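You operate a simulated robot arm through the tools that you are given. There is no shell and no other tool. Be economical: measure what you need, move in short steps, check, and stop when the job is done.

Carry out the task below with a simulated two-armed robot. There is one attempt and no reset: what you move stays moved.

JOB
Fetch the yellow tissue and set it on the top shelf of the rack. Fetch the green tub from the cart and set it on the orange disc. Turn the red dial to 6. Stack the small grey box that says "screws" from the top of the workbench on top of the small grey box that says "washers". Press the yellow button three times. Pick up the cordless driver with one hand, pass it to the other hand and put it on the top of the wooden stand. Put the blue cup in the inside of the laundry tub. The order is free. Set down upright: cordless driver, blue cup.

It is judged by the outcome, as a careful person would: the job done as asked, and still so three seconds after it is handed in. It fails if anything else is knocked over, pushed out of place, dropped, spilled or broken.

ROBOT AND FRAMES
Two 7-joint arms with two-finger grippers on one trunk, on a base that drives. Base frame: it is fixed to the floor where the robot stands at the start and does not move with it; the origin is under the middle of the robot, x ahead of it, y to its left, z up. Readings come in m, rad, newtons and seconds.
The left shoulder is at the start at [0.024, 0.214, 1.081], the right one opposite. With the tool pointing down near the work surface each hand reaches from about 0.1 to 0.76 m from the robot's upright axis, wherever it stands, measured 20 degrees to its own side. Places, roughly: blue cup (7x7x10 cm) [-6.4, -1.2, 0.8]; cordless driver [-4.5, -2.25, 1]; green tub [1, -2, 0.75]; inside of the laundry tub [-4.4, 1.4, 0.6]; orange disc (15x15x1 cm) [-1.4, -0.7, 0.8]; red dial [-1.9, -1.9, 1.2]; small grey box [-4.5, -2.25, 0.75]; top of the wooden stand (31x23 cm) [-4.92, -3.16, 0.56]; top shelf of the rack [0.7, -0.1, 1.5]; yellow button [-4.6, -2.1, 0.8]; yellow tissue (7x15x4 cm) [0.6, -0.2, 0.7]. Payload 2.2 kg a hand.
The tool frame of a hand sits at the grasp point between the pads (the TCP): z along the fingers, y along the line on which they close. The tips reach 0.019 m beyond it. The gripper opens to 0.116 m. The gripper's body begins 0.07 m behind the TCP.
Orientation is that of the tool frame in the base frame, as a unit quaternion [x, y, z, w]. With the fingers straight down and closing along the base's y, the tool's x points along the base's -x, its y along +y and its z along -z.

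CONTROLS
- The arms move only by the tool drive_tool. It takes "left_steps", "right_steps" or both (then of equal length, played together; a hand with none holds still); each is a list of rows, each a list of 3 entries, a list of its own where there are three numbers: the turn, a rotation vector about the tool's x, y, z in degrees, then the shift along the tool's x, y, z in m, then the closure, from 0 (fully open) to 1 (shut). In form: [[[rx, ry, rz], [x, y, z], hand], ...]. A call has 1 to 20 rows; each row is the pose to reach, as a shift and turn from the pose commanded when the call began, along the tool's axes at that moment. Rows are played at 5 a second. More than 0.05 m and 0.15 rad between two rows, or a gripper value outside its range, and nothing of the call is played. A pose out of reach is approached as far as the arm can. The call stops where the force on the tool passes 40 N (or 10 N more than at its start, if that is more) or the arm is blocked; 0.2 s more then pass. The fingers move at their own pace and stop on an object; they squeeze with about 40 N. The grip force told is the motor's: it shows also when the fingers shut on nothing. Time passes only in rows, and 0.2 s behind the last, so rows that repeat a pose let the fingers close. The reply holds the time, the measured pose of the TCP, the force on the tool along the base axes, the opening and the grip force, in the units named above and with some noise, with the torque about the TCP (base axes, N m) and any sound that the robot's microphone picked up.
- Cameras (640 x 400 px; columns grow to the right, rows downward): "scene" is now at [0.1372, 0.0146, 1.2825]; the picture's right is [0.20, -0.98, -0.00], its down [-0.26, -0.05, -0.96] and it looks along [0.94, 0.19, -0.27] (base axes); focal length 214 px, centre (320, 200). "left" rides on the left gripper at [0.069, 0.015, -0.097] in its tool frame; the picture's right is [-0.21, 0.98, 0.00], its down [-0.76, -0.17, -0.63] and it looks along [-0.62, -0.14, 0.77] (tool axes); focal length 251 px, centre (320, 200). "right" rides on the right gripper at [0.069, -0.015, -0.097] in its tool frame; the picture's right is [0.21, 0.98, 0.00], its down [-0.76, 0.17, -0.63] and it looks along [-0.62, 0.14, 0.77] (tool axes); focal length 251 px, centre (320, 200). There is no depth. A picture from a camera that has moved, and an enlarged one, comes with that camera's place and axes in the base frame and with its lens.
- snapshot(camera): a new picture of that camera. The clock stands still meanwhile.
- raise_lower(by): slides the trunk up (or, below 0, down) by that many m; the arms and the scene camera ride with it, the base frame stays. It gives what a move gives, with no picture.
- base_move(legs): drives the robot by 1 to 6 legs, each [ahead, left, turn to the left] in m, m and rad, along the robot's own axes; the way and the turn of a leg run together, so that a leg with both is an arc; at most 1.5 m and 3.142 rad a leg. The arms and the cameras ride along, it lands a little off, and it stops where it bumps. It gives what a move gives.
- turn_head(pan, tilt): turns the head with the scene camera to pan (to the left, within 1.396 rad either way) and tilt (down, from -0.506 to 1.204), counted from straight ahead of the robot. It gives what a move gives.
- enlarge(camera, box): a new picture of the part [left, top, right, bottom] of that camera's present view, enlarged. The clock stands still meanwhile.
- job_done(): hands the job in; it is judged then, once.

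Work in short steps. Places have to be worked out from the pictures, the camera data and where the tool is seen: move nearer, look again, correct. Check each grasp and each placing, and mend what went wrong. You have 196 turns and 172 pictures in all, those below and enlarged ones among them. Open the grippers and draw the arms clear of the work before you hand the job in, unless the task says otherwise; then end with one line.

The tools are called by a JSON object that holds its "name" and its "arguments". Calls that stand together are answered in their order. drive_tool: Moves the arms, as the interface text tells. Its arguments: {"type":"object","properties":{"left_steps":{"type":"array","items":{"type":"array"}},"right_steps":{"type":"array","items":{"type":"array"}}},"required":[]} The other tools are called the same way: raise_lower (by) slides the trunk up or down; base_move (legs) drives the base; turn_head (pan, tilt) turns the head that bears the scene camera; snapshot (camera) takes a picture; enlarge (camera, box) takes an enlarged picture of a part of a camera's view; job_done () hands the job in.

At the start:

```text
time: 0.0
left_ee_pos: [0.4671, 0.0718, 1.1485]
left_tcp_rot: [0.0, 1.0, 0.001, -0.001]
left_ft_force: [0.2, 0.8, 0.7]
left_torque: [0.0, -0.01, 0.0]
left_finger_gap: 0.1163
left_gripper_force: 0.0
right_ee_pos: [0.404, -0.2481, 0.9991]
right_tcp_rot: [0.0, 1.0, 0.0, -0.002]
right_ft_force: [-0.5, 0.1, -0.5]
right_torque: [-0.03, 0.0, 0.02]
right_finger_gap: 0.116
right_gripper_force: 0.1
trunk travel left (down, up): [-0.225, 0.265]
robot x, y, heading: [-0.0007, -0.0023, -0.002]
head pan, tilt: [0.199, 0.267]
```

scene: 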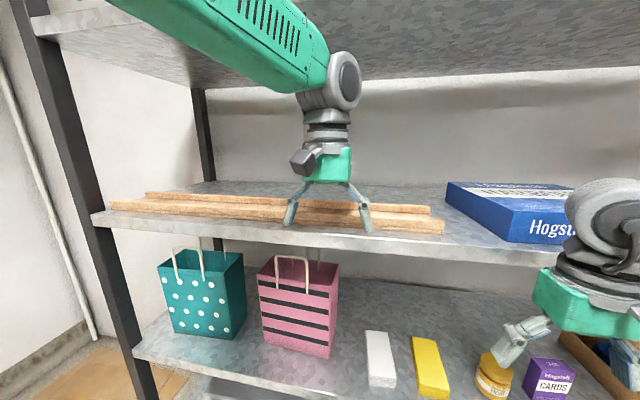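
right: 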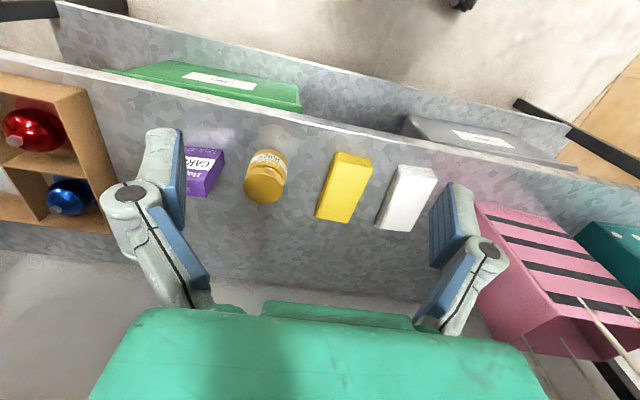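
left: 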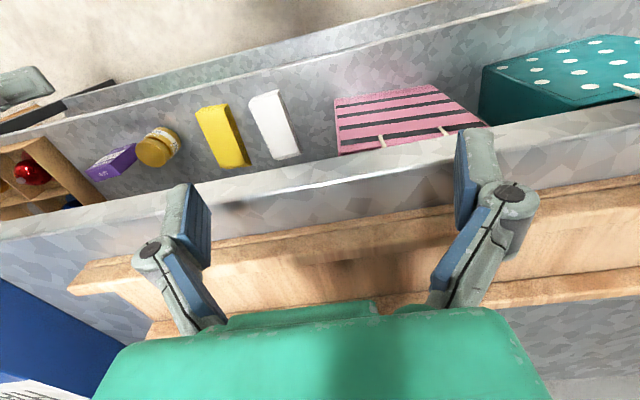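

I start with a look at the rack, both the lower shelf with the yellow item and the top shelf.

{"name": "turn_head", "arguments": {"pan": -0.3, "tilt": 0.6}}

{"name": "snapshot", "arguments": {"camera": "scene"}}

{"name": "turn_head", "arguments": {"pan": 0.0, "tilt": -0.4}}

{"name": "snapshot", "arguments": {"camera": "scene"}}

```text
time: 0.9
left_ee_pos: [0.4663, 0.0733, 1.1501]
left_tcp_rot: [0.0, 1.0, 0.0, 0.001]
left_ft_force: [0.1, -1.2, -0.6]
left_torque: [0.01, 0.02, 0.01]
left_finger_gap: 0.116
left_gripper_force: 0.0
right_ee_pos: [0.401, -0.2473, 0.9999]
right_tcp_rot: [0.0, 1.0, 0.001, 0.002]
right_ft_force: [0.1, 0.8, 0.0]
right_torque: [0.02, -0.01, -0.03]
right_finger_gap: 0.1159
right_gripper_force: 0.0
trunk travel left (down, up): [-0.225, 0.265]
robot x, y, heading: [-0.0015, -0.003, 0.002]
head pan, tilt: [-0.3, 0.6]
```

```text
168 pictures are left
camera scene: at [0.1301, -0.0299, 1.252], right [-0.29, -0.96, 0.0], down [-0.54, 0.17, -0.82], along [0.79, -0.24, -0.57], focal length 214 px, centre (320, 200)
```

scene: 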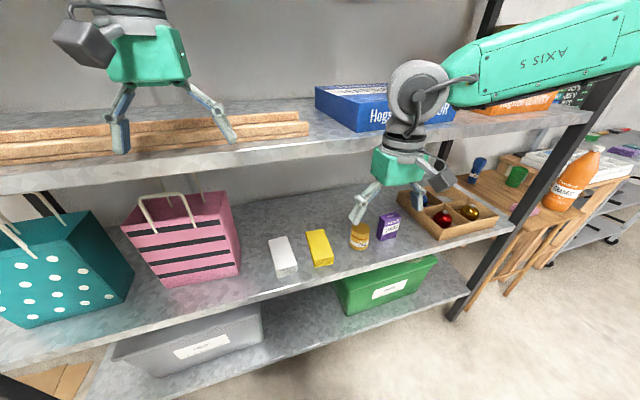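

```text
time: 2.2
left_ee_pos: [0.4659, 0.0734, 1.1484]
left_tcp_rot: [0.0, 1.0, 0.0, 0.001]
left_ft_force: [-0.5, -0.1, -1.0]
left_torque: [0.0, -0.01, -0.03]
left_finger_gap: 0.1162
left_gripper_force: 0.0
right_ee_pos: [0.4016, -0.2486, 0.9995]
right_tcp_rot: [0.0, 1.0, -0.001, 0.001]
right_ft_force: [1.2, -0.6, -0.6]
right_torque: [0.01, -0.04, 0.0]
right_finger_gap: 0.116
right_gripper_force: 0.1
trunk travel left (down, up): [-0.225, 0.265]
robot x, y, heading: [0.0, -0.0022, -0.004]
head pan, tilt: [0.0, -0.4]
```

```text
167 pictures are left
camera scene: at [0.119, -0.004, 1.3402], right [0.0, -1.0, 0.0], down [0.39, 0.0, -0.92], along [0.92, 0.0, 0.39], focal length 214 px, centre (320, 200)
```

scene: 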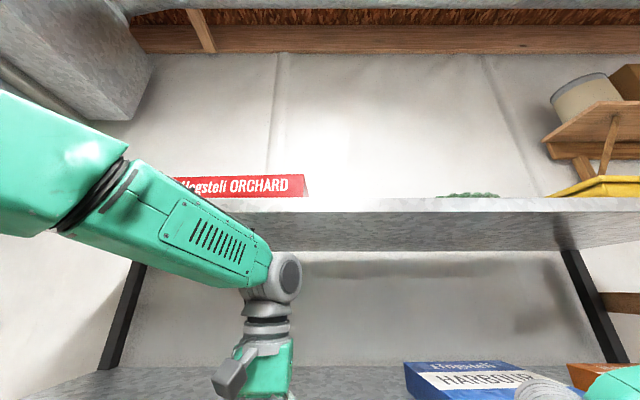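

The tissue (7 cm along y, 15 cm along x) is centred near [0.603, -0.16], top z≈0.72. The shelf above means I must come in tilted. I pitch the right hand 40° forward at a stand-off.

{"name": "turn_head", "arguments": {"pan": -0.3, "tilt": 0.6}}

{"name": "drive_tool", "arguments": {"right_steps": [[[0, -6.7, 0], [0, 0.015, 0.027], 0], [[0, -13.3, 0], [0, 0.03, 0.053], 0], [[0, -20, 0], [-0.01, 0.045, 0.08], 0], [[0, -26.7, 0], [-0.02, 0.06, 0.107], 0], [[0, -33.3, 0], [-0.03, 0.075, 0.133], 0], [[0, -40, 0], [-0.04, 0.089, 0.16], 0]]}}

{"name": "snapshot", "arguments": {"camera": "right"}}

{"name": "snapshot", "arguments": {"camera": "scene"}}

```text
time: 3.5
left_ee_pos: [0.4657, 0.0731, 1.1501]
left_tcp_rot: [0.0, 1.0, 0.0, 0.0]
left_ft_force: [0.9, -0.2, -0.3]
left_torque: [0.03, 0.0, 0.0]
left_finger_gap: 0.116
left_gripper_force: 0.1
right_ee_pos: [0.4003, -0.2481, 0.9993]
right_tcp_rot: [0.0, 1.0, -0.001, 0.001]
right_ft_force: [0.2, 0.0, -0.9]
right_torque: [-0.01, 0.01, 0.03]
right_finger_gap: 0.1155
right_gripper_force: 0.1
trunk travel left (down, up): [-0.225, 0.265]
robot x, y, heading: [-0.0001, -0.0015, -0.0]
head pan, tilt: [-0.3, 0.6]
```

```text
time: 4.9
left_ee_pos: [0.4669, 0.0742, 1.1477]
left_tcp_rot: [0.0, 1.0, 0.0, 0.0]
left_ft_force: [0.8, -0.3, 0.2]
left_torque: [0.03, 0.03, -0.01]
left_finger_gap: 0.1161
left_gripper_force: 0.1
right_ee_pos: [0.4406, -0.1581, 0.8396]
right_tcp_rot: [0.0, 0.939, 0.0, 0.343]
right_ft_force: [0.2, -0.6, 0.4]
right_torque: [-0.02, 0.07, 0.0]
right_finger_gap: 0.1159
right_gripper_force: 0.0
trunk travel left (down, up): [-0.225, 0.265]
robot x, y, heading: [-0.0019, -0.0007, -0.004]
head pan, tilt: [-0.3, 0.6]
```

```text
166 pictures are left
camera right: at [0.3276, -0.1733, 0.8698], right [-0.16, 0.98, -0.14], down [0.17, 0.17, 0.97], along [0.97, 0.14, -0.2], focal length 251 px, centre (320, 200)
```

right: 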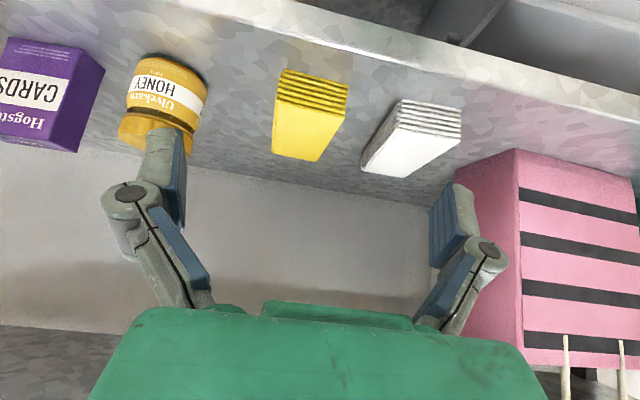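

```text
165 pictures are left
camera scene: at [0.1314, -0.0274, 1.2518], right [-0.3, -0.96, 0.0], down [-0.54, 0.17, -0.82], along [0.79, -0.24, -0.57], focal length 214 px, centre (320, 200)
```

scene: 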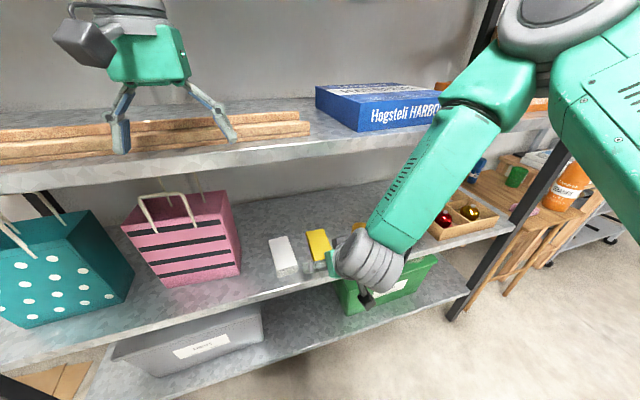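

The front face is visible; I enlarge to fix its depth and height more precisely.

{"name": "enlarge", "arguments": {"camera": "right", "box": [240, 50, 400, 180]}}

```text
3.08 times, centred on (320, 115) of right
camera zoom: at [0.3276, -0.1733, 0.8698], right [-0.16, 0.98, -0.14], down [0.17, 0.17, 0.97], along [0.97, 0.14, -0.2], focal length 774 px, centre (320, 462)
```

zoom: 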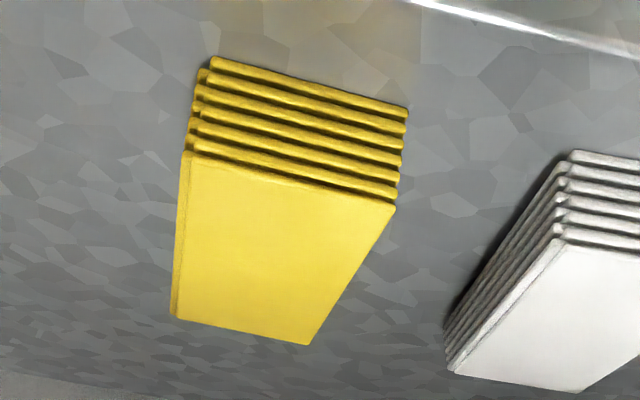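

The tissue top is at z≈0.73, centre about [0.637, -0.165]. I go in along the tilted axis to [0.61, -0.164, 0.716], then close.

{"name": "drive_tool", "arguments": {"right_steps": [[[0, 0, 0], [-0.01, -0.001, 0.04], 0.15], [[0, 0, 0], [-0.02, -0.002, 0.08], 0.15], [[0, 0, 0], [-0.03, -0.004, 0.12], 0.15], [[0, 0, 0], [-0.04, -0.006, 0.16], 0.15], [[0, 0, 0], [-0.05, -0.006, 0.203], 0.15], [[0, 0, 0], [-0.05, -0.006, 0.203], 0.15]]}}

{"name": "snapshot", "arguments": {"camera": "right"}}

```text
time: 6.1
left_ee_pos: [0.454, 0.0783, 1.1536]
left_tcp_rot: [0.001, 1.0, -0.002, 0.005]
left_ft_force: [1.0, -0.2, -1.2]
left_torque: [-0.01, 0.1, 0.02]
left_finger_gap: 0.1157
left_gripper_force: 0.1
right_ee_pos: [0.5956, -0.1563, 0.7407]
right_tcp_rot: [0.0, 0.936, 0.001, 0.352]
right_ft_force: [-49.8, 3.2, 86.1]
right_torque: [0.47, 1.57, 0.21]
right_finger_gap: 0.0663
right_gripper_force: 43.8
trunk travel left (down, up): [-0.225, 0.265]
robot x, y, heading: [0.0009, -0.0007, -0.003]
head pan, tilt: [-0.3, 0.6]
stopped in row 6 (right hand): the force on the tool passed its limit at 143 N (the readings are from after the stop); the commanded pose is now the measured one
```

```text
163 pictures are left
camera right: at [0.4809, -0.1717, 0.7682], right [-0.16, 0.98, -0.14], down [0.15, 0.16, 0.97], along [0.97, 0.14, -0.18], focal length 251 px, centre (320, 200)
```

right: 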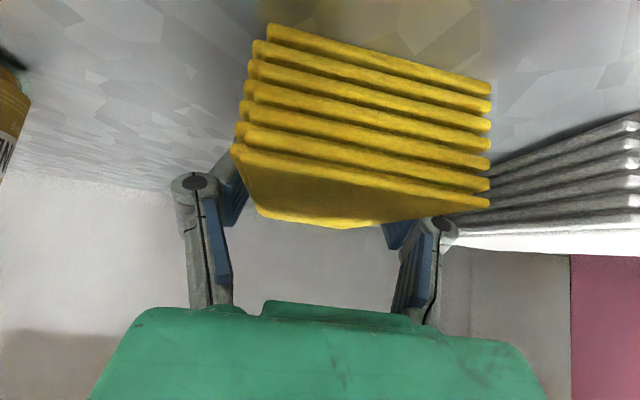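

Contact was harder than expected; the shelf seems higher than I reckoned and the grip shows force at 0.066 m. I ease back up slightly along the tool and open to see the state.

{"name": "drive_tool", "arguments": {"right_steps": [[[0, 0, 0], [0, 0, -0.005], 0.05], [[0, 0, 0], [0, 0, -0.01], 0.0], [[0, 0, 0], [0, 0, -0.01], 0.0]]}}

{"name": "snapshot", "arguments": {"camera": "right"}}

{"name": "enlarge", "arguments": {"camera": "scene", "box": [240, 180, 440, 305]}}

```text
time: 6.9
left_ee_pos: [0.4624, 0.0742, 1.1499]
left_tcp_rot: [0.001, 1.0, 0.0, 0.002]
left_ft_force: [0.6, 0.2, 0.3]
left_torque: [-0.02, 0.02, -0.04]
left_finger_gap: 0.1159
left_gripper_force: 0.1
right_ee_pos: [0.5897, -0.1622, 0.7342]
right_tcp_rot: [0.003, 0.94, -0.001, 0.341]
right_ft_force: [-1.9, -3.1, 7.9]
right_torque: [0.12, 0.3, 0.12]
right_finger_gap: 0.1181
right_gripper_force: 22.6
trunk travel left (down, up): [-0.225, 0.265]
robot x, y, heading: [0.0016, -0.0011, -0.002]
head pan, tilt: [-0.3, 0.6]
```

```text
162 pictures are left
camera right: at [0.4763, -0.1773, 0.7638], right [-0.16, 0.98, -0.14], down [0.18, 0.17, 0.97], along [0.97, 0.13, -0.2], focal length 251 px, centre (320, 200)
```

right: 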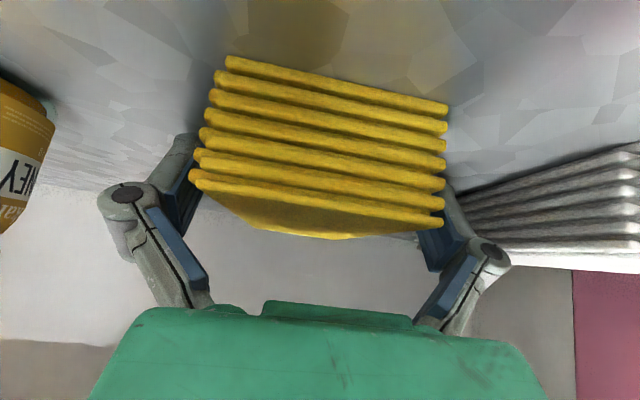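

```text
3.20 times, centred on (340, 242) of scene
camera zoom: at [0.1283, -0.0264, 1.2524], right [-0.3, -0.95, 0.0], down [-0.54, 0.17, -0.82], along [0.79, -0.25, -0.57], focal length 686 px, centre (256, 64)
```

zoom: 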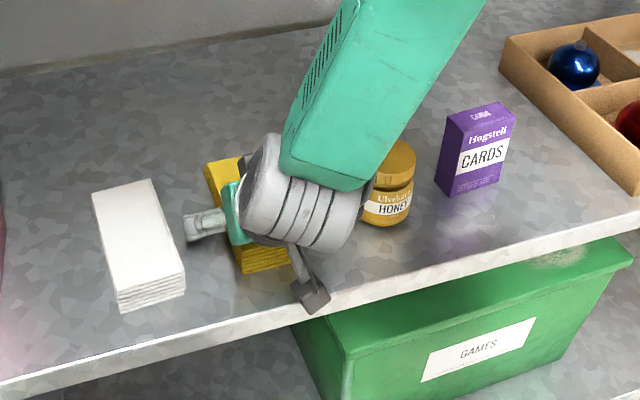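

The fingers now straddle the tissue. I lift 4 mm to take the load off, and close.

{"name": "drive_tool", "arguments": {"right_steps": [[[0, 0, 0], [-0.0026, 0, -0.003], 0.0], [[0, 0, 0], [-0.0026, 0, -0.003], 0.4], [[0, 0, 0], [-0.0026, 0, -0.003], 0.6], [[0, 0, 0], [-0.0026, 0, -0.003], 0.6]]}}

{"name": "snapshot", "arguments": {"camera": "right"}}

```text
time: 7.1
left_ee_pos: [0.4563, 0.0711, 1.155]
left_tcp_rot: [0.001, 1.0, 0.0, 0.004]
left_ft_force: [0.1, 0.4, 0.3]
left_torque: [0.06, 0.01, 0.0]
left_finger_gap: 0.116
left_gripper_force: 0.0
right_ee_pos: [0.5911, -0.1641, 0.741]
right_tcp_rot: [0.003, 0.938, -0.001, 0.347]
right_ft_force: [-14.8, -3.5, 40.8]
right_torque: [-0.97, 0.17, -0.67]
right_finger_gap: 0.0593
right_gripper_force: 45.3
trunk travel left (down, up): [-0.225, 0.265]
robot x, y, heading: [0.002, -0.0, -0.001]
head pan, tilt: [-0.3, 0.6]
stopped in row 1 (right hand): the force on the tool passed its limit at 53 N (the readings are from after the stop); the commanded pose is now the measured one
```

```text
160 pictures are left
camera right: at [0.4753, -0.1789, 0.7699], right [-0.16, 0.98, -0.14], down [0.16, 0.16, 0.97], along [0.97, 0.13, -0.18], focal length 251 px, centre (320, 200)
```

right: 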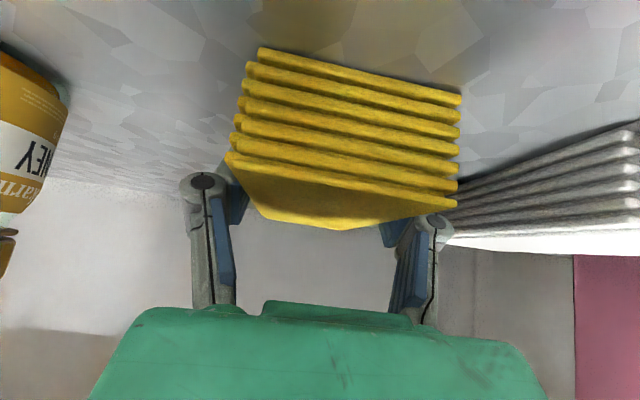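

The fingers now squeeze at 0.059 m, likely on the tissue. I command a firm closure and lift straight up a few cm in steps.

{"name": "drive_tool", "arguments": {"right_steps": [[[0, 0, 0], [0, 0, 0], 0.6], [[0, 0, 0], [-0.0064, 0, -0.0077], 0.6], [[0, 0, 0], [-0.0128, 0, -0.0153], 0.6], [[0, 0, 0], [-0.0128, 0, -0.0153], 0.6]]}}

{"name": "snapshot", "arguments": {"camera": "right"}}

```text
time: 7.4
left_ee_pos: [0.4608, 0.0741, 1.1511]
left_tcp_rot: [0.001, 1.0, 0.0, 0.002]
left_ft_force: [0.5, 0.2, 0.5]
left_torque: [-0.01, 0.03, 0.02]
left_finger_gap: 0.1161
left_gripper_force: 0.0
right_ee_pos: [0.5936, -0.1637, 0.7413]
right_tcp_rot: [0.002, 0.937, -0.001, 0.348]
right_ft_force: [-13.1, -3.8, 25.6]
right_torque: [-0.56, 0.2, -0.22]
right_finger_gap: 0.0601
right_gripper_force: 39.8
trunk travel left (down, up): [-0.225, 0.265]
robot x, y, heading: [0.0011, 0.0005, -0.003]
head pan, tilt: [-0.3, 0.6]
stopped in row 1 (right hand): the force on the tool passed its limit at 55 N (the readings are from after the stop); the commanded pose is now the measured one
```

```text
159 pictures are left
camera right: at [0.4787, -0.1781, 0.7698], right [-0.16, 0.98, -0.14], down [0.16, 0.16, 0.97], along [0.97, 0.13, -0.18], focal length 251 px, centre (320, 200)
```

right: 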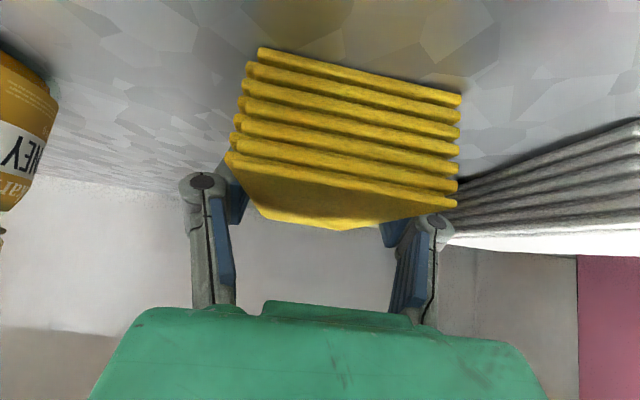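

It is gripped (0.060 m, 40 N), and residual contact force remains; I try lifting again, gently.

{"name": "drive_tool", "arguments": {"right_steps": [[[0, 0, 0], [-0.0032, 0, -0.0039], 0.6], [[0, 0, 0], [-0.0064, 0, -0.0077], 0.6], [[0, 0, 0], [-0.0128, 0, -0.0153], 0.6], [[0, 0, 0], [-0.019, 0, -0.023], 0.6]]}}

{"name": "snapshot", "arguments": {"camera": "right"}}

```text
time: 8.4
left_ee_pos: [0.4622, 0.0725, 1.1513]
left_tcp_rot: [0.001, 1.0, 0.001, 0.002]
left_ft_force: [-0.9, -0.3, 0.0]
left_torque: [0.03, -0.06, 0.04]
left_finger_gap: 0.1159
left_gripper_force: 0.0
right_ee_pos: [0.5928, -0.1638, 0.7677]
right_tcp_rot: [0.002, 0.938, 0.0, 0.346]
right_ft_force: [0.0, 0.1, -0.9]
right_torque: [-0.03, -0.02, -0.01]
right_finger_gap: 0.0599
right_gripper_force: 40.0
trunk travel left (down, up): [-0.225, 0.265]
robot x, y, heading: [0.0016, -0.0012, 0.002]
head pan, tilt: [-0.3, 0.6]
```

```text
158 pictures are left
camera right: at [0.478, -0.178, 0.7971], right [-0.16, 0.98, -0.14], down [0.17, 0.16, 0.97], along [0.97, 0.13, -0.19], focal length 251 px, centre (320, 200)
```

right: 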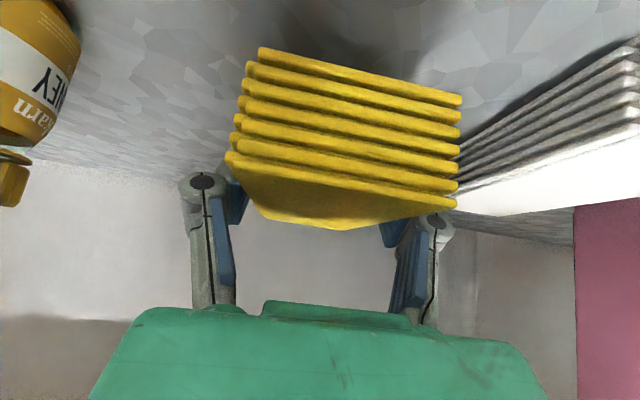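

The tissue is held and lifted. I raise it a bit more, then back the base off.

{"name": "drive_tool", "arguments": {"right_steps": [[[0, 0, 0], [-0.02, 0, -0.023], 0.6], [[0, 0, 0], [-0.04, 0, -0.046], 0.6]]}}

{"name": "base_move", "arguments": {"legs": [[-0.4, 0, 0]]}}

{"name": "raise_lower", "arguments": {"by": 0.26}}

{"name": "turn_head", "arguments": {"pan": 0.0, "tilt": 0.2}}

{"name": "snapshot", "arguments": {"camera": "scene"}}

```text
time: 9.0
left_ee_pos: [0.461, 0.0733, 1.1497]
left_tcp_rot: [0.001, 1.0, 0.0, 0.002]
left_ft_force: [-0.3, -0.1, -0.7]
left_torque: [0.0, 0.01, 0.01]
left_finger_gap: 0.116
left_gripper_force: 0.2
right_ee_pos: [0.5925, -0.1638, 0.829]
right_tcp_rot: [0.001, 0.939, 0.001, 0.345]
right_ft_force: [-0.1, -0.1, 0.3]
right_torque: [-0.03, -0.01, 0.01]
right_finger_gap: 0.0599
right_gripper_force: 40.2
trunk travel left (down, up): [-0.225, 0.265]
robot x, y, heading: [-0.0011, 0.0019, 0.002]
head pan, tilt: [-0.3, 0.6]
```

```text
time: 11.6
left_ee_pos: [0.0525, 0.0737, 1.1508]
left_tcp_rot: [0.002, 1.0, 0.001, 0.002]
left_ft_force: [-0.2, 0.1, 0.3]
left_torque: [0.01, -0.01, -0.02]
left_finger_gap: 0.1157
left_gripper_force: 0.0
right_ee_pos: [0.1821, -0.1633, 0.8292]
right_tcp_rot: [0.003, 0.938, 0.0, 0.346]
right_ft_force: [-0.2, -0.2, 0.1]
right_torque: [0.03, -0.01, -0.01]
right_finger_gap: 0.0598
right_gripper_force: 40.6
trunk travel left (down, up): [-0.225, 0.265]
robot x, y, heading: [-0.4095, 0.0005, -0.004]
head pan, tilt: [-0.3, 0.6]
```

```text
time: 14.2
left_ee_pos: [0.0492, 0.0719, 1.4119]
left_tcp_rot: [0.003, 1.0, 0.0, 0.004]
left_ft_force: [0.4, -0.2, 0.1]
left_torque: [-0.01, 0.01, 0.02]
left_finger_gap: 0.1158
left_gripper_force: 0.1
right_ee_pos: [0.1813, -0.1643, 1.0914]
right_tcp_rot: [0.003, 0.938, -0.001, 0.347]
right_ft_force: [0.3, -0.6, -0.8]
right_torque: [0.01, -0.04, -0.03]
right_finger_gap: 0.06
right_gripper_force: 39.8
trunk travel left (down, up): [-0.485, 0.005]
robot x, y, heading: [-0.4122, 0.0009, -0.005]
head pan, tilt: [-0.3, 0.6]
```

```text
time: 15.1
left_ee_pos: [0.0501, 0.0738, 1.4122]
left_tcp_rot: [0.003, 1.0, 0.001, 0.003]
left_ft_force: [-0.1, 0.3, -0.3]
left_torque: [-0.01, 0.01, -0.03]
left_finger_gap: 0.1161
left_gripper_force: 0.0
right_ee_pos: [0.1808, -0.1651, 1.0906]
right_tcp_rot: [0.003, 0.938, 0.0, 0.346]
right_ft_force: [-0.2, 0.0, 0.1]
right_torque: [0.02, 0.0, 0.0]
right_finger_gap: 0.0599
right_gripper_force: 39.9
trunk travel left (down, up): [-0.485, 0.005]
robot x, y, heading: [-0.4112, 0.003, -0.004]
head pan, tilt: [0.0, 0.201]
```

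```text
157 pictures are left
camera scene: at [-0.2686, -0.0011, 1.5486], right [-0.01, -1.0, 0.0], down [-0.2, 0.0, -0.98], along [0.98, -0.01, -0.2], focal length 214 px, centre (320, 200)
```

scene: 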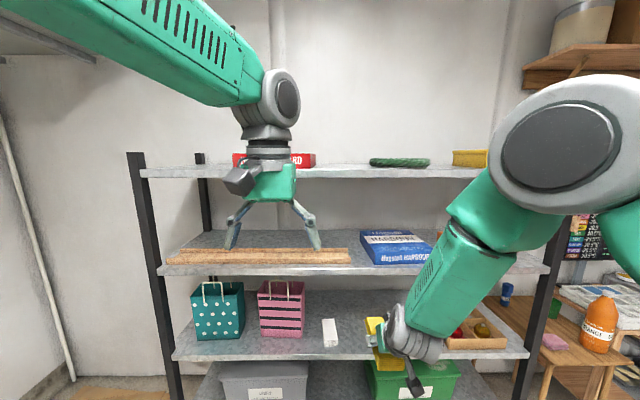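

Shelf top ≈1.505, free between the red box and the green wreath (y≈0…-0.2). I raise the hand to about z 1.6 in front of the rack.

{"name": "drive_tool", "arguments": {"right_steps": [[[0, 0, 0], [-0.029, 0, -0.034], 0.6], [[0, 0, 0], [-0.058, 0, -0.068], 0.6], [[0, 0, 0], [-0.087, 0, -0.102], 0.6], [[0, 0, 0], [-0.116, 0, -0.137], 0.6], [[0, 0, 0], [-0.145, 0, -0.172], 0.6], [[0, 0, 0], [-0.174, 0, -0.207], 0.6], [[0, 0, 0], [-0.203, 0, -0.241], 0.6], [[0, 0, 0], [-0.232, 0, -0.276], 0.6], [[0, 0, 0], [-0.261, 0, -0.31], 0.6], [[0, 0, 0], [-0.29, 0, -0.345], 0.6], [[0, 0, 0], [-0.319, 0, -0.379], 0.6], [[0, 0, 0], [-0.334, 0, -0.398], 0.6], [[0, 0, 0], [-0.334, 0, -0.398], 0.6]]}}

{"name": "snapshot", "arguments": {"camera": "scene"}}

{"name": "snapshot", "arguments": {"camera": "right"}}

```text
time: 17.9
left_ee_pos: [0.0498, 0.0724, 1.4114]
left_tcp_rot: [0.002, 1.0, 0.0, 0.003]
left_ft_force: [0.3, -0.9, -1.0]
left_torque: [0.01, 0.02, -0.01]
left_finger_gap: 0.1162
left_gripper_force: 0.1
right_ee_pos: [0.1733, -0.1629, 1.6126]
right_tcp_rot: [0.004, 0.938, -0.001, 0.347]
right_ft_force: [0.3, -0.1, 0.4]
right_torque: [0.0, 0.02, 0.0]
right_finger_gap: 0.06
right_gripper_force: 40.2
trunk travel left (down, up): [-0.485, 0.005]
robot x, y, heading: [-0.4096, 0.0044, -0.004]
head pan, tilt: [0.0, 0.201]
```

```text
156 pictures are left
camera scene: at [-0.2694, -0.0007, 1.5487], right [-0.01, -1.0, 0.0], down [-0.2, 0.0, -0.98], along [0.98, -0.01, -0.2], focal length 214 px, centre (320, 200)
```

scene: 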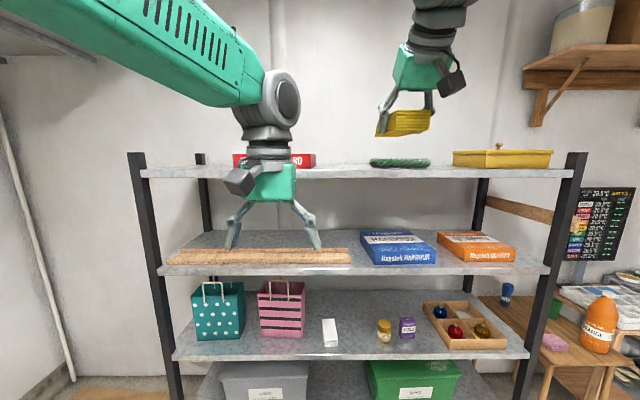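

```text
155 pictures are left
camera right: at [0.0593, -0.1784, 1.641], right [-0.16, 0.98, -0.14], down [0.16, 0.16, 0.97], along [0.97, 0.13, -0.19], focal length 251 px, centre (320, 200)
```

right: 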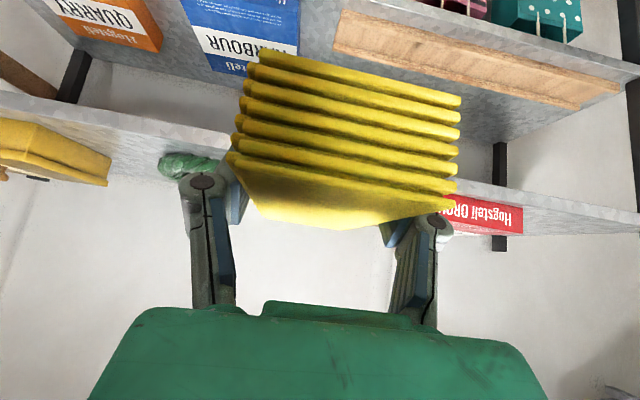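

Left hand would bump the top shelf when I drive in, so I draw it back 0.17 m first, then move the base 0.06 m left and look.

{"name": "drive_tool", "arguments": {"left_steps": [[[0, 0, 0], [0.045, 0, 0], 0], [[0, 0, 0], [0.09, 0, 0], 0], [[0, 0, 0], [0.135, 0, 0], 0], [[0, 0, 0], [0.17, 0, 0], 0], [[0, 0, 0], [0.17, 0, 0], 0]]}}

{"name": "base_move", "arguments": {"legs": [[0, 0.06, 0.004], [0.3, 0, 0]]}}

{"name": "snapshot", "arguments": {"camera": "scene"}}

{"name": "snapshot", "arguments": {"camera": "right"}}

```text
time: 19.1
left_ee_pos: [-0.124, 0.0741, 1.411]
left_tcp_rot: [0.003, 1.0, -0.001, 0.003]
left_ft_force: [-0.3, 0.3, -0.4]
left_torque: [0.02, 0.0, -0.02]
left_finger_gap: 0.116
left_gripper_force: 0.0
right_ee_pos: [0.1722, -0.1625, 1.6145]
right_tcp_rot: [0.003, 0.938, 0.0, 0.347]
right_ft_force: [0.3, -0.8, 0.1]
right_torque: [0.02, 0.01, -0.01]
right_finger_gap: 0.06
right_gripper_force: 40.4
trunk travel left (down, up): [-0.485, 0.005]
robot x, y, heading: [-0.4094, 0.0015, -0.006]
head pan, tilt: [0.0, 0.201]
```

```text
time: 21.7
left_ee_pos: [0.1714, 0.2094, 1.4104]
left_tcp_rot: [-0.003, 1.0, -0.024, 0.008]
left_ft_force: [0.0, -0.3, 0.7]
left_torque: [-0.06, 0.04, 0.0]
left_finger_gap: 0.1158
left_gripper_force: 0.1
right_ee_pos: [0.4662, -0.0127, 1.6213]
right_tcp_rot: [-0.011, 0.936, -0.022, 0.351]
right_ft_force: [-0.4, 2.7, -1.2]
right_torque: [-0.2, 0.0, -0.13]
right_finger_gap: 0.06
right_gripper_force: 39.7
trunk travel left (down, up): [-0.485, 0.005]
robot x, y, heading: [-0.1094, 0.0747, 0.003]
head pan, tilt: [0.0, 0.201]
```

```text
154 pictures are left
camera scene: at [0.0223, 0.1331, 1.5485], right [0.0, -1.0, 0.04], down [-0.19, -0.04, -0.98], along [0.98, 0.0, -0.19], focal length 214 px, centre (320, 200)
```

scene: 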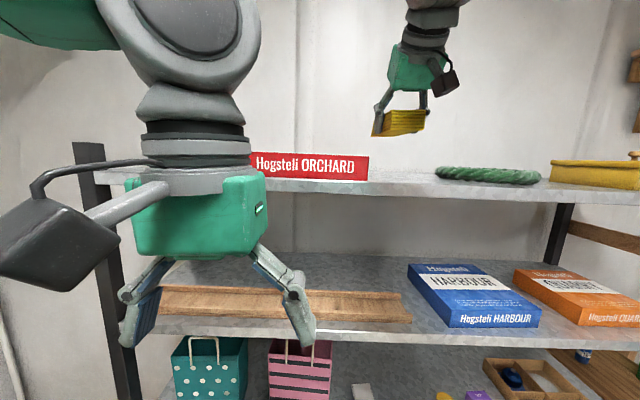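

```text
153 pictures are left
camera right: at [0.3521, -0.0293, 1.6503], right [-0.17, 0.97, -0.19], down [0.15, 0.21, 0.97], along [0.97, 0.13, -0.18], focal length 251 px, centre (320, 200)
```

right: 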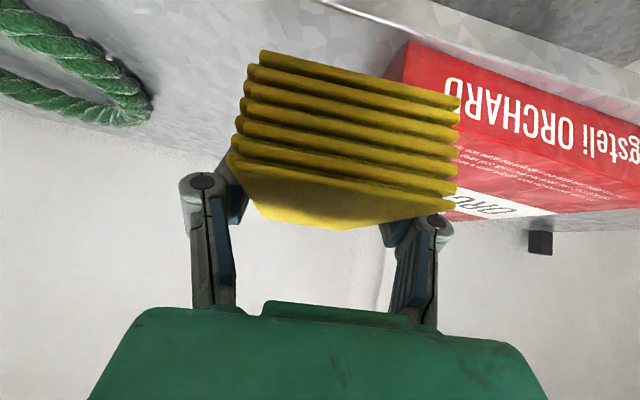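

The robot seems to lean sideways (perhaps still swaying); I let it settle and read again.

{"name": "drive_tool", "arguments": {"right_steps": [[[0, 0, 0], [0, 0, 0], 0.6], [[0, 0, 0], [0, 0, 0], 0.6], [[0, 0, 0], [0, 0, 0], 0.6], [[0, 0, 0], [0, 0, 0], 0.6], [[0, 0, 0], [0, 0, 0], 0.6]]}}

{"name": "snapshot", "arguments": {"camera": "scene"}}

```text
time: 22.9
left_ee_pos: [0.173, 0.1708, 1.4097]
left_tcp_rot: [-0.001, 1.0, -0.01, 0.003]
left_ft_force: [0.1, 0.3, -0.4]
left_torque: [-0.01, -0.03, 0.04]
left_finger_gap: 0.1161
left_gripper_force: 0.0
right_ee_pos: [0.4718, -0.0598, 1.615]
right_tcp_rot: [-0.006, 0.937, -0.008, 0.35]
right_ft_force: [0.2, 0.6, 0.1]
right_torque: [-0.04, -0.02, -0.1]
right_finger_gap: 0.0598
right_gripper_force: 39.8
trunk travel left (down, up): [-0.485, 0.005]
robot x, y, heading: [-0.1055, 0.0774, 0.001]
head pan, tilt: [0.0, 0.201]
```

```text
152 pictures are left
camera scene: at [0.0319, 0.1258, 1.5466], right [0.0, -1.0, 0.03], down [-0.2, -0.03, -0.98], along [0.98, -0.01, -0.2], focal length 214 px, centre (320, 200)
```

scene: 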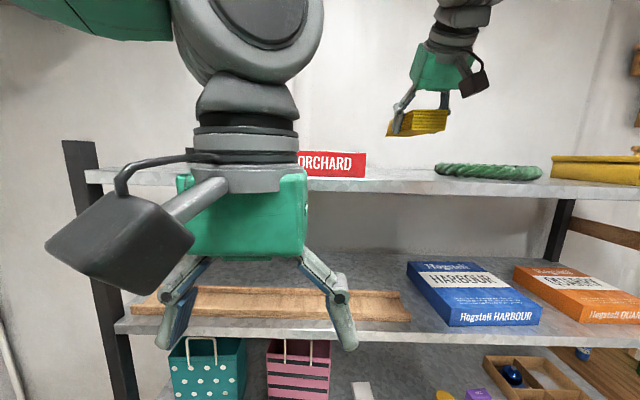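

Still settling; wait a bit more.

{"name": "drive_tool", "arguments": {"right_steps": [[[0, 0, 0], [0, 0, 0], 0.6], [[0, 0, 0], [0, 0, 0], 0.6], [[0, 0, 0], [0, 0, 0], 0.6], [[0, 0, 0], [0, 0, 0], 0.6], [[0, 0, 0], [0, 0, 0], 0.6], [[0, 0, 0], [0, 0, 0], 0.6], [[0, 0, 0], [0, 0, 0], 0.6], [[0, 0, 0], [0, 0, 0], 0.6], [[0, 0, 0], [0, 0, 0], 0.6], [[0, 0, 0], [0, 0, 0], 0.6]]}}

{"name": "snapshot", "arguments": {"camera": "scene"}}

{"name": "snapshot", "arguments": {"camera": "right"}}

```text
time: 25.3
left_ee_pos: [0.1736, 0.0776, 1.4127]
left_tcp_rot: [-0.002, 1.0, 0.021, 0.005]
left_ft_force: [-0.9, -1.4, -0.9]
left_torque: [0.04, -0.02, -0.03]
left_finger_gap: 0.1162
left_gripper_force: 0.0
right_ee_pos: [0.4723, -0.162, 1.609]
right_tcp_rot: [0.005, 0.937, 0.021, 0.349]
right_ft_force: [-0.2, -1.4, 0.6]
right_torque: [0.11, -0.01, 0.04]
right_finger_gap: 0.0601
right_gripper_force: 40.1
trunk travel left (down, up): [-0.485, 0.005]
robot x, y, heading: [-0.1059, 0.0533, 0.011]
head pan, tilt: [0.0, 0.201]
stopped in row 10 (right hand): the arm was blocked; the commanded pose is now the measured one
```

```text
151 pictures are left
camera scene: at [0.0343, -0.0148, 1.5458], right [0.01, -1.0, -0.05], down [-0.2, 0.04, -0.98], along [0.98, 0.02, -0.2], focal length 214 px, centre (320, 200)
```

scene: 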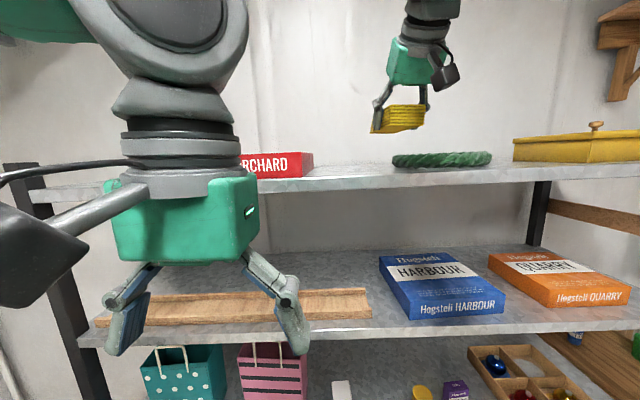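

```text
150 pictures are left
camera right: at [0.3577, -0.1792, 1.636], right [-0.17, 0.98, -0.1], down [0.16, 0.13, 0.98], along [0.97, 0.15, -0.18], focal length 251 px, centre (320, 200)
```

right: 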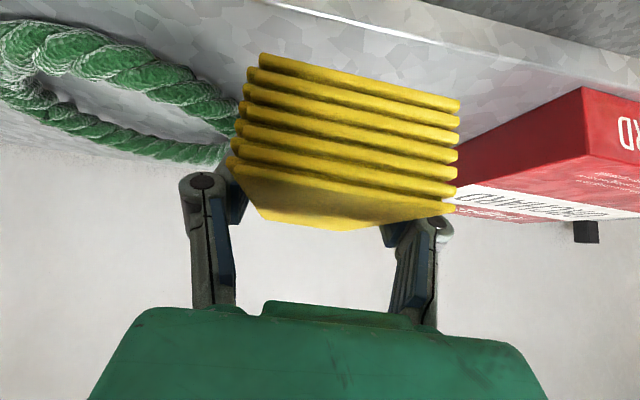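

The robot is rocking slowly sideways after the lateral drive. I wait with the arm still to see whether it damps.

{"name": "drive_tool", "arguments": {"left_steps": [[[0, 0, 0], [0, 0, 0], 0], [[0, 0, 0], [0, 0, 0], 0], [[0, 0, 0], [0, 0, 0], 0], [[0, 0, 0], [0, 0, 0], 0], [[0, 0, 0], [0, 0, 0], 0], [[0, 0, 0], [0, 0, 0], 0]]}}

{"name": "drive_tool", "arguments": {"left_steps": [[[0, 0, 0], [0, 0, 0], 0], [[0, 0, 0], [0, 0, 0], 0], [[0, 0, 0], [0, 0, 0], 0], [[0, 0, 0], [0, 0, 0], 0], [[0, 0, 0], [0, 0, 0], 0], [[0, 0, 0], [0, 0, 0], 0]]}}

{"name": "drive_tool", "arguments": {"left_steps": [[[0, 0, 0], [0, 0, 0], 0], [[0, 0, 0], [0, 0, 0], 0], [[0, 0, 0], [0, 0, 0], 0], [[0, 0, 0], [0, 0, 0], 0], [[0, 0, 0], [0, 0, 0], 0], [[0, 0, 0], [0, 0, 0], 0]]}}

```text
time: 26.9
left_ee_pos: [0.1748, 0.1191, 1.4149]
left_tcp_rot: [0.001, 1.0, 0.006, 0.004]
left_ft_force: [-0.8, -0.2, 0.4]
left_torque: [0.06, -0.01, 0.02]
left_finger_gap: 0.1159
left_gripper_force: 0.1
right_ee_pos: [0.471, -0.1182, 1.6134]
right_tcp_rot: [0.003, 0.937, 0.009, 0.349]
right_ft_force: [0.0, -1.0, -0.6]
right_torque: [0.01, 0.0, 0.06]
right_finger_gap: 0.0601
right_gripper_force: 39.9
trunk travel left (down, up): [-0.485, 0.005]
robot x, y, heading: [-0.106, 0.0736, -0.002]
head pan, tilt: [0.0, 0.201]
stopped in row 6 (left hand): the arm was blocked; the commanded pose is now the measured one
```

```text
time: 28.5
left_ee_pos: [0.1596, 0.2178, 1.4062]
left_tcp_rot: [-0.005, 1.0, -0.028, -0.002]
left_ft_force: [0.7, 1.2, 1.8]
left_torque: [-0.15, 0.04, 0.01]
left_finger_gap: 0.1158
left_gripper_force: 0.0
right_ee_pos: [0.4549, 0.004, 1.6264]
right_tcp_rot: [-0.018, 0.934, -0.021, 0.355]
right_ft_force: [-0.3, 4.4, 0.1]
right_torque: [-0.23, 0.01, -0.19]
right_finger_gap: 0.0596
right_gripper_force: 40.2
trunk travel left (down, up): [-0.485, 0.005]
robot x, y, heading: [-0.1034, 0.0755, 0.009]
head pan, tilt: [0.0, 0.201]
stopped in row 6 (left hand): the arm was blocked; the commanded pose is now the measured one
```

```text
time: 30.1
left_ee_pos: [0.1559, 0.0191, 1.4161]
left_tcp_rot: [0.001, 0.999, 0.036, 0.011]
left_ft_force: [-0.8, 0.0, 0.1]
left_torque: [0.04, -0.04, -0.01]
left_finger_gap: 0.1163
left_gripper_force: 0.1
right_ee_pos: [0.4603, -0.2243, 1.5978]
right_tcp_rot: [0.013, 0.938, 0.041, 0.345]
right_ft_force: [-0.9, -2.7, 1.0]
right_torque: [0.23, -0.02, 0.21]
right_finger_gap: 0.0598
right_gripper_force: 39.6
trunk travel left (down, up): [-0.485, 0.005]
robot x, y, heading: [-0.1094, 0.0576, 0.004]
head pan, tilt: [0.0, 0.201]
stopped in row 6 (left hand): the arm was blocked; the commanded pose is now the measured one
```

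The rocking is growing; with the trunk fully up it is unstable. I back off from the shelf and lower the trunk at once.

{"name": "base_move", "arguments": {"legs": [[-0.25, 0, 0]]}}

{"name": "raise_lower", "arguments": {"by": -0.26}}

{"name": "snapshot", "arguments": {"camera": "scene"}}

```text
time: 31.6
left_ee_pos: [0.0584, 0.0488, 1.4001]
left_tcp_rot: [0.031, 1.0, -0.001, 0.006]
left_ft_force: [3.2, -6.7, -1.4]
left_torque: [0.71, 0.23, 0.0]
left_finger_gap: 0.116
left_gripper_force: 0.1
right_ee_pos: [0.3382, -0.1649, 1.588]
right_tcp_rot: [0.034, 0.942, 0.028, 0.334]
right_ft_force: [-6.0, -7.3, 2.4]
right_torque: [0.52, -0.27, 0.42]
right_finger_gap: 0.0598
right_gripper_force: 39.6
trunk travel left (down, up): [-0.485, 0.005]
robot x, y, heading: [-0.2235, 0.0476, -0.04]
head pan, tilt: [0.0, 0.201]
stopped in leg 1: the robot was blocked; the commanded pose is now the measured one
```

```text
time: 31.9
left_ee_pos: [0.0008, 0.2481, 1.3989]
left_tcp_rot: [0.012, 0.998, -0.061, 0.001]
left_ft_force: [-0.6, 1.4, 2.8]
left_torque: [-0.06, -0.08, 0.02]
left_finger_gap: 0.1162
left_gripper_force: 0.2
right_ee_pos: [0.3036, 0.0582, 1.5968]
right_tcp_rot: [-0.018, 0.941, -0.04, 0.335]
right_ft_force: [0.4, 2.0, 0.4]
right_torque: [-0.13, 0.0, -0.14]
right_finger_gap: 0.0599
right_gripper_force: 40.0
trunk travel left (down, up): [-0.484, 0.006]
robot x, y, heading: [-0.2351, 0.0739, -0.005]
head pan, tilt: [0.0, 0.201]
stopped: the arm was blocked; the commanded pose is now the measured one
```

```text
149 pictures are left
camera scene: at [-0.1127, 0.1799, 1.5476], right [-0.01, -1.0, 0.07], down [-0.19, -0.07, -0.98], along [0.98, -0.02, -0.19], focal length 214 px, centre (320, 200)
```

scene: 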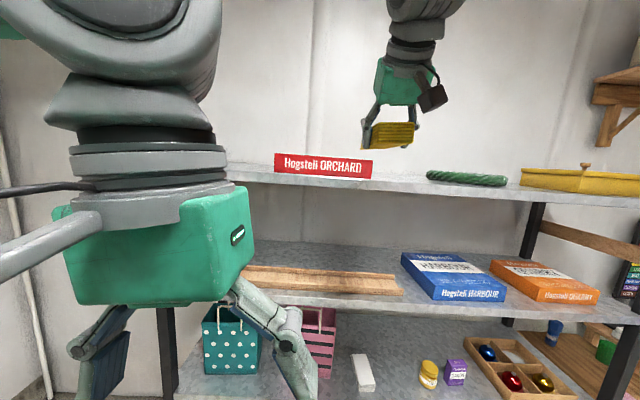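

Still rocking; keep lowering the trunk.

{"name": "raise_lower", "arguments": {"by": -0.1}}

{"name": "raise_lower", "arguments": {"by": -0.1}}

{"name": "raise_lower", "arguments": {"by": -0.1}}

```text
time: 32.3
left_ee_pos: [0.0175, -0.0173, 1.3934]
left_tcp_rot: [0.019, 1.0, -0.005, -0.018]
left_ft_force: [-0.6, -3.1, -3.2]
left_torque: [0.36, -0.04, -0.05]
left_finger_gap: 0.1159
left_gripper_force: 0.0
right_ee_pos: [0.3392, -0.2412, 1.5071]
right_tcp_rot: [0.018, 0.952, 0.05, 0.301]
right_ft_force: [1.6, -3.7, 0.0]
right_torque: [0.19, 0.1, 0.12]
right_finger_gap: 0.06
right_gripper_force: 40.2
trunk travel left (down, up): [-0.472, 0.018]
robot x, y, heading: [-0.2373, 0.0593, -0.017]
head pan, tilt: [0.0, 0.201]
stopped: the arm was blocked; the commanded pose is now the measured one
```

```text
time: 32.9
left_ee_pos: [0.0327, 0.1799, 1.3333]
left_tcp_rot: [0.036, 0.998, -0.051, -0.017]
left_ft_force: [-1.5, 1.7, -0.6]
left_torque: [-0.25, -0.17, 0.07]
left_finger_gap: 0.1161
left_gripper_force: 0.0
right_ee_pos: [0.3251, 0.0209, 1.513]
right_tcp_rot: [-0.004, 0.95, -0.011, 0.312]
right_ft_force: [2.5, 5.0, 0.8]
right_torque: [-0.36, 0.23, -0.22]
right_finger_gap: 0.0599
right_gripper_force: 39.9
trunk travel left (down, up): [-0.447, 0.043]
robot x, y, heading: [-0.2308, 0.0654, -0.027]
head pan, tilt: [0.0, 0.201]
stopped: the arm was blocked; the commanded pose is now the measured one
```

```text
time: 33.5
left_ee_pos: [0.0059, 0.0016, 1.3454]
left_tcp_rot: [0.018, 0.997, -0.067, -0.023]
left_ft_force: [2.3, -1.5, -4.1]
left_torque: [0.18, 0.21, -0.01]
left_finger_gap: 0.116
left_gripper_force: 0.1
right_ee_pos: [0.3409, -0.1946, 1.4266]
right_tcp_rot: [-0.002, 0.95, 0.046, 0.308]
right_ft_force: [-2.6, -2.5, -2.8]
right_torque: [0.21, -0.32, 0.11]
right_finger_gap: 0.0597
right_gripper_force: 39.7
trunk travel left (down, up): [-0.415, 0.075]
robot x, y, heading: [-0.2262, 0.0665, -0.007]
head pan, tilt: [0.0, 0.201]
stopped: the arm was blocked; the commanded pose is now the measured one
```

It keeps rocking but the trunk is coming down; I go on lowering.

{"name": "raise_lower", "arguments": {"by": -0.1}}

{"name": "raise_lower", "arguments": {"by": -0.1}}

{"name": "raise_lower", "arguments": {"by": -0.1}}

{"name": "raise_lower", "arguments": {"by": -0.1}}

```text
time: 34.2
left_ee_pos: [0.0353, 0.1492, 1.277]
left_tcp_rot: [0.038, 0.995, -0.097, -0.004]
left_ft_force: [-2.6, 3.2, -0.9]
left_torque: [-0.34, -0.14, 0.1]
left_finger_gap: 0.1156
left_gripper_force: 0.0
right_ee_pos: [0.334, 0.0247, 1.4259]
right_tcp_rot: [-0.004, 0.95, 0.004, 0.312]
right_ft_force: [3.3, 4.4, 0.2]
right_torque: [-0.28, 0.23, -0.22]
right_finger_gap: 0.0599
right_gripper_force: 40.4
trunk travel left (down, up): [-0.382, 0.108]
robot x, y, heading: [-0.2139, 0.0676, -0.029]
head pan, tilt: [0.0, 0.201]
stopped: the arm was blocked; the commanded pose is now the measured one
```

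```text
time: 34.8
left_ee_pos: [0.0165, -0.0412, 1.2885]
left_tcp_rot: [0.02, 0.994, -0.104, -0.01]
left_ft_force: [3.3, -2.7, -0.4]
left_torque: [0.22, 0.25, -0.05]
left_finger_gap: 0.1159
left_gripper_force: 0.0
right_ee_pos: [0.3527, -0.2035, 1.3414]
right_tcp_rot: [0.004, 0.948, 0.071, 0.311]
right_ft_force: [0.2, -5.3, 0.7]
right_torque: [0.41, 0.11, 0.24]
right_finger_gap: 0.06
right_gripper_force: 40.2
trunk travel left (down, up): [-0.349, 0.141]
robot x, y, heading: [-0.2121, 0.0621, -0.011]
head pan, tilt: [0.0, 0.201]
stopped: the arm was blocked; the commanded pose is now the measured one
```

```text
time: 35.4
left_ee_pos: [0.0324, 0.1392, 1.2277]
left_tcp_rot: [0.039, 0.988, -0.148, 0.001]
left_ft_force: [-3.2, 3.3, -0.8]
left_torque: [-0.34, -0.13, 0.06]
left_finger_gap: 0.1157
left_gripper_force: 0.1
right_ee_pos: [0.3473, 0.0463, 1.3397]
right_tcp_rot: [-0.014, 0.95, 0.004, 0.312]
right_ft_force: [1.7, 6.9, -2.2]
right_torque: [-0.5, -0.01, -0.34]
right_finger_gap: 0.06
right_gripper_force: 39.6
trunk travel left (down, up): [-0.32, 0.17]
robot x, y, heading: [-0.2035, 0.0669, -0.038]
head pan, tilt: [0.0, 0.201]
stopped: the arm was blocked; the commanded pose is now the measured one
```

```text
time: 36.0
left_ee_pos: [0.0189, -0.001, 1.2453]
left_tcp_rot: [0.02, 0.989, -0.145, 0.005]
left_ft_force: [-0.4, -0.8, -7.7]
left_torque: [-0.15, -0.1, -0.05]
left_finger_gap: 0.1159
left_gripper_force: 0.0
right_ee_pos: [0.3421, -0.134, 1.2665]
right_tcp_rot: [-0.007, 0.954, 0.061, 0.293]
right_ft_force: [-3.1, 0.2, -8.2]
right_torque: [0.03, -0.6, -0.09]
right_finger_gap: 0.0597
right_gripper_force: 40.0
trunk travel left (down, up): [-0.3, 0.19]
robot x, y, heading: [-0.1991, 0.0749, -0.02]
head pan, tilt: [0.0, 0.201]
stopped: the force on the tool passed its limit at 68 N (the readings are from after the stop); the commanded pose is now the measured one
```

Check the surroundings before any further move.

{"name": "snapshot", "arguments": {"camera": "scene"}}

{"name": "drive_tool", "arguments": {"right_steps": [[[0, 0, 0], [0, 0, 0], 0.6], [[0, 0, 0], [0, 0, 0], 0.6]]}}

{"name": "drive_tool", "arguments": {"right_steps": [[[0, 0, 0], [0, 0, 0], 0.6], [[0, 0, 0], [0, 0, 0], 0.6]]}}

{"name": "snapshot", "arguments": {"camera": "scene"}}

```text
148 pictures are left
camera scene: at [-0.0636, 0.0987, 1.3702], right [-0.08, -1.0, 0.02], down [-0.09, -0.02, -1.0], along [0.99, -0.08, -0.09], focal length 214 px, centre (320, 200)
```

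scene: 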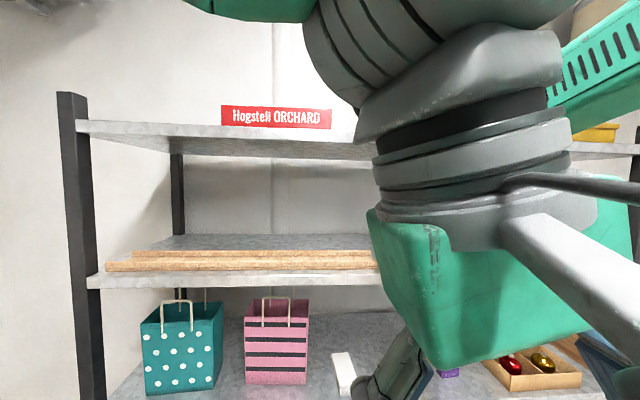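

```text
time: 36.3
left_ee_pos: [0.015, -0.0909, 1.2284]
left_tcp_rot: [0.032, 0.994, -0.095, 0.034]
left_ft_force: [63.9, -50.2, -67.2]
left_torque: [2.56, -0.55, 2.64]
left_finger_gap: 0.116
left_gripper_force: 0.1
right_ee_pos: [0.3316, -0.207, 1.2786]
right_tcp_rot: [0.019, 0.952, 0.093, 0.292]
right_ft_force: [-0.3, -1.9, 0.6]
right_torque: [0.05, 0.05, 0.03]
right_finger_gap: 0.0598
right_gripper_force: 39.7
trunk travel left (down, up): [-0.3, 0.19]
robot x, y, heading: [-0.2073, 0.0477, -0.021]
head pan, tilt: [0.0, 0.201]
stopped in row 1 (left hand): the force on the tool passed its limit at 92 N (the readings are from after the stop); the commanded pose is now the measured one
```

```text
time: 36.7
left_ee_pos: [0.0229, 0.1037, 1.2351]
left_tcp_rot: [0.035, 0.986, -0.157, 0.031]
left_ft_force: [53.2, 31.5, -10.8]
left_torque: [-3.46, 3.58, -6.17]
left_finger_gap: 0.1159
left_gripper_force: 0.0
right_ee_pos: [0.34, -0.0056, 1.2971]
right_tcp_rot: [-0.011, 0.955, 0.024, 0.294]
right_ft_force: [1.2, 4.2, -0.7]
right_torque: [-0.29, 0.04, -0.15]
right_finger_gap: 0.06
right_gripper_force: 39.8
trunk travel left (down, up): [-0.3, 0.19]
robot x, y, heading: [-0.2039, 0.0749, -0.028]
head pan, tilt: [0.0, 0.201]
stopped in row 1 (left hand): the arm was blocked; the commanded pose is now the measured one
```

```text
147 pictures are left
camera scene: at [-0.0639, 0.1422, 1.3625], right [-0.04, -1.0, 0.06], down [-0.2, -0.05, -0.98], along [0.98, -0.05, -0.19], focal length 214 px, centre (320, 200)
```

scene: 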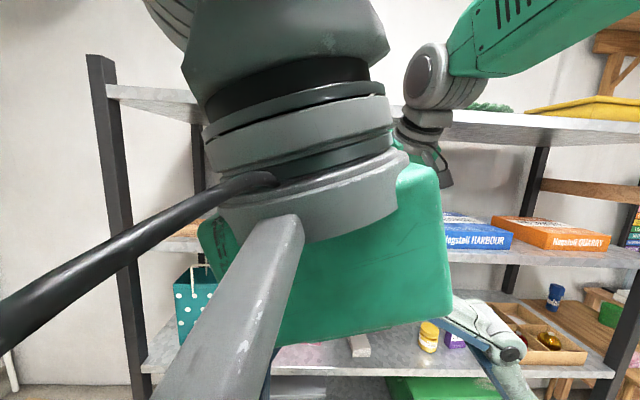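

Holding the hands in world coordinates seems to feed the rocking. I let time pass with head turns only, which should leave the joints still.

{"name": "turn_head", "arguments": {"pan": 0.5, "tilt": 0.4}}

{"name": "turn_head", "arguments": {"pan": -0.5, "tilt": 0.4}}

{"name": "turn_head", "arguments": {"pan": 0.0, "tilt": 0.4}}

```text
time: 37.6
left_ee_pos: [0.024, 0.1063, 1.2364]
left_tcp_rot: [0.04, 0.987, -0.154, 0.032]
left_ft_force: [51.9, 71.1, -11.7]
left_torque: [-7.13, 3.36, -9.7]
left_finger_gap: 0.1162
left_gripper_force: 0.0
right_ee_pos: [0.3391, -0.0059, 1.2983]
right_tcp_rot: [-0.009, 0.955, 0.026, 0.295]
right_ft_force: [0.3, 2.9, 0.3]
right_torque: [-0.2, 0.08, -0.09]
right_finger_gap: 0.0601
right_gripper_force: 39.7
trunk travel left (down, up): [-0.3, 0.19]
robot x, y, heading: [-0.2046, 0.0772, -0.029]
head pan, tilt: [0.499, 0.4]
```

```text
time: 38.9
left_ee_pos: [0.0223, -0.0365, 1.2326]
left_tcp_rot: [0.018, 0.993, -0.117, 0.027]
left_ft_force: [50.4, -65.3, 8.9]
left_torque: [6.62, 5.52, 2.7]
left_finger_gap: 0.1158
left_gripper_force: 0.0
right_ee_pos: [0.3334, -0.1543, 1.2833]
right_tcp_rot: [0.01, 0.954, 0.073, 0.29]
right_ft_force: [-0.9, -2.4, -0.2]
right_torque: [0.18, 0.03, 0.07]
right_finger_gap: 0.06
right_gripper_force: 39.8
trunk travel left (down, up): [-0.3, 0.19]
robot x, y, heading: [-0.2058, 0.0486, -0.029]
head pan, tilt: [-0.499, 0.4]
```

```text
time: 39.8
left_ee_pos: [0.0265, -0.0332, 1.2362]
left_tcp_rot: [0.017, 0.992, -0.121, 0.023]
left_ft_force: [0.7, -2.3, -1.0]
left_torque: [0.07, 0.01, 0.0]
left_finger_gap: 0.116
left_gripper_force: 0.0
right_ee_pos: [0.3352, -0.153, 1.2829]
right_tcp_rot: [0.011, 0.954, 0.074, 0.29]
right_ft_force: [-0.2, -1.7, 0.3]
right_torque: [0.2, 0.02, 0.12]
right_finger_gap: 0.06
right_gripper_force: 39.6
trunk travel left (down, up): [-0.3, 0.19]
robot x, y, heading: [-0.2069, 0.0509, -0.026]
head pan, tilt: [0.0, 0.4]
```

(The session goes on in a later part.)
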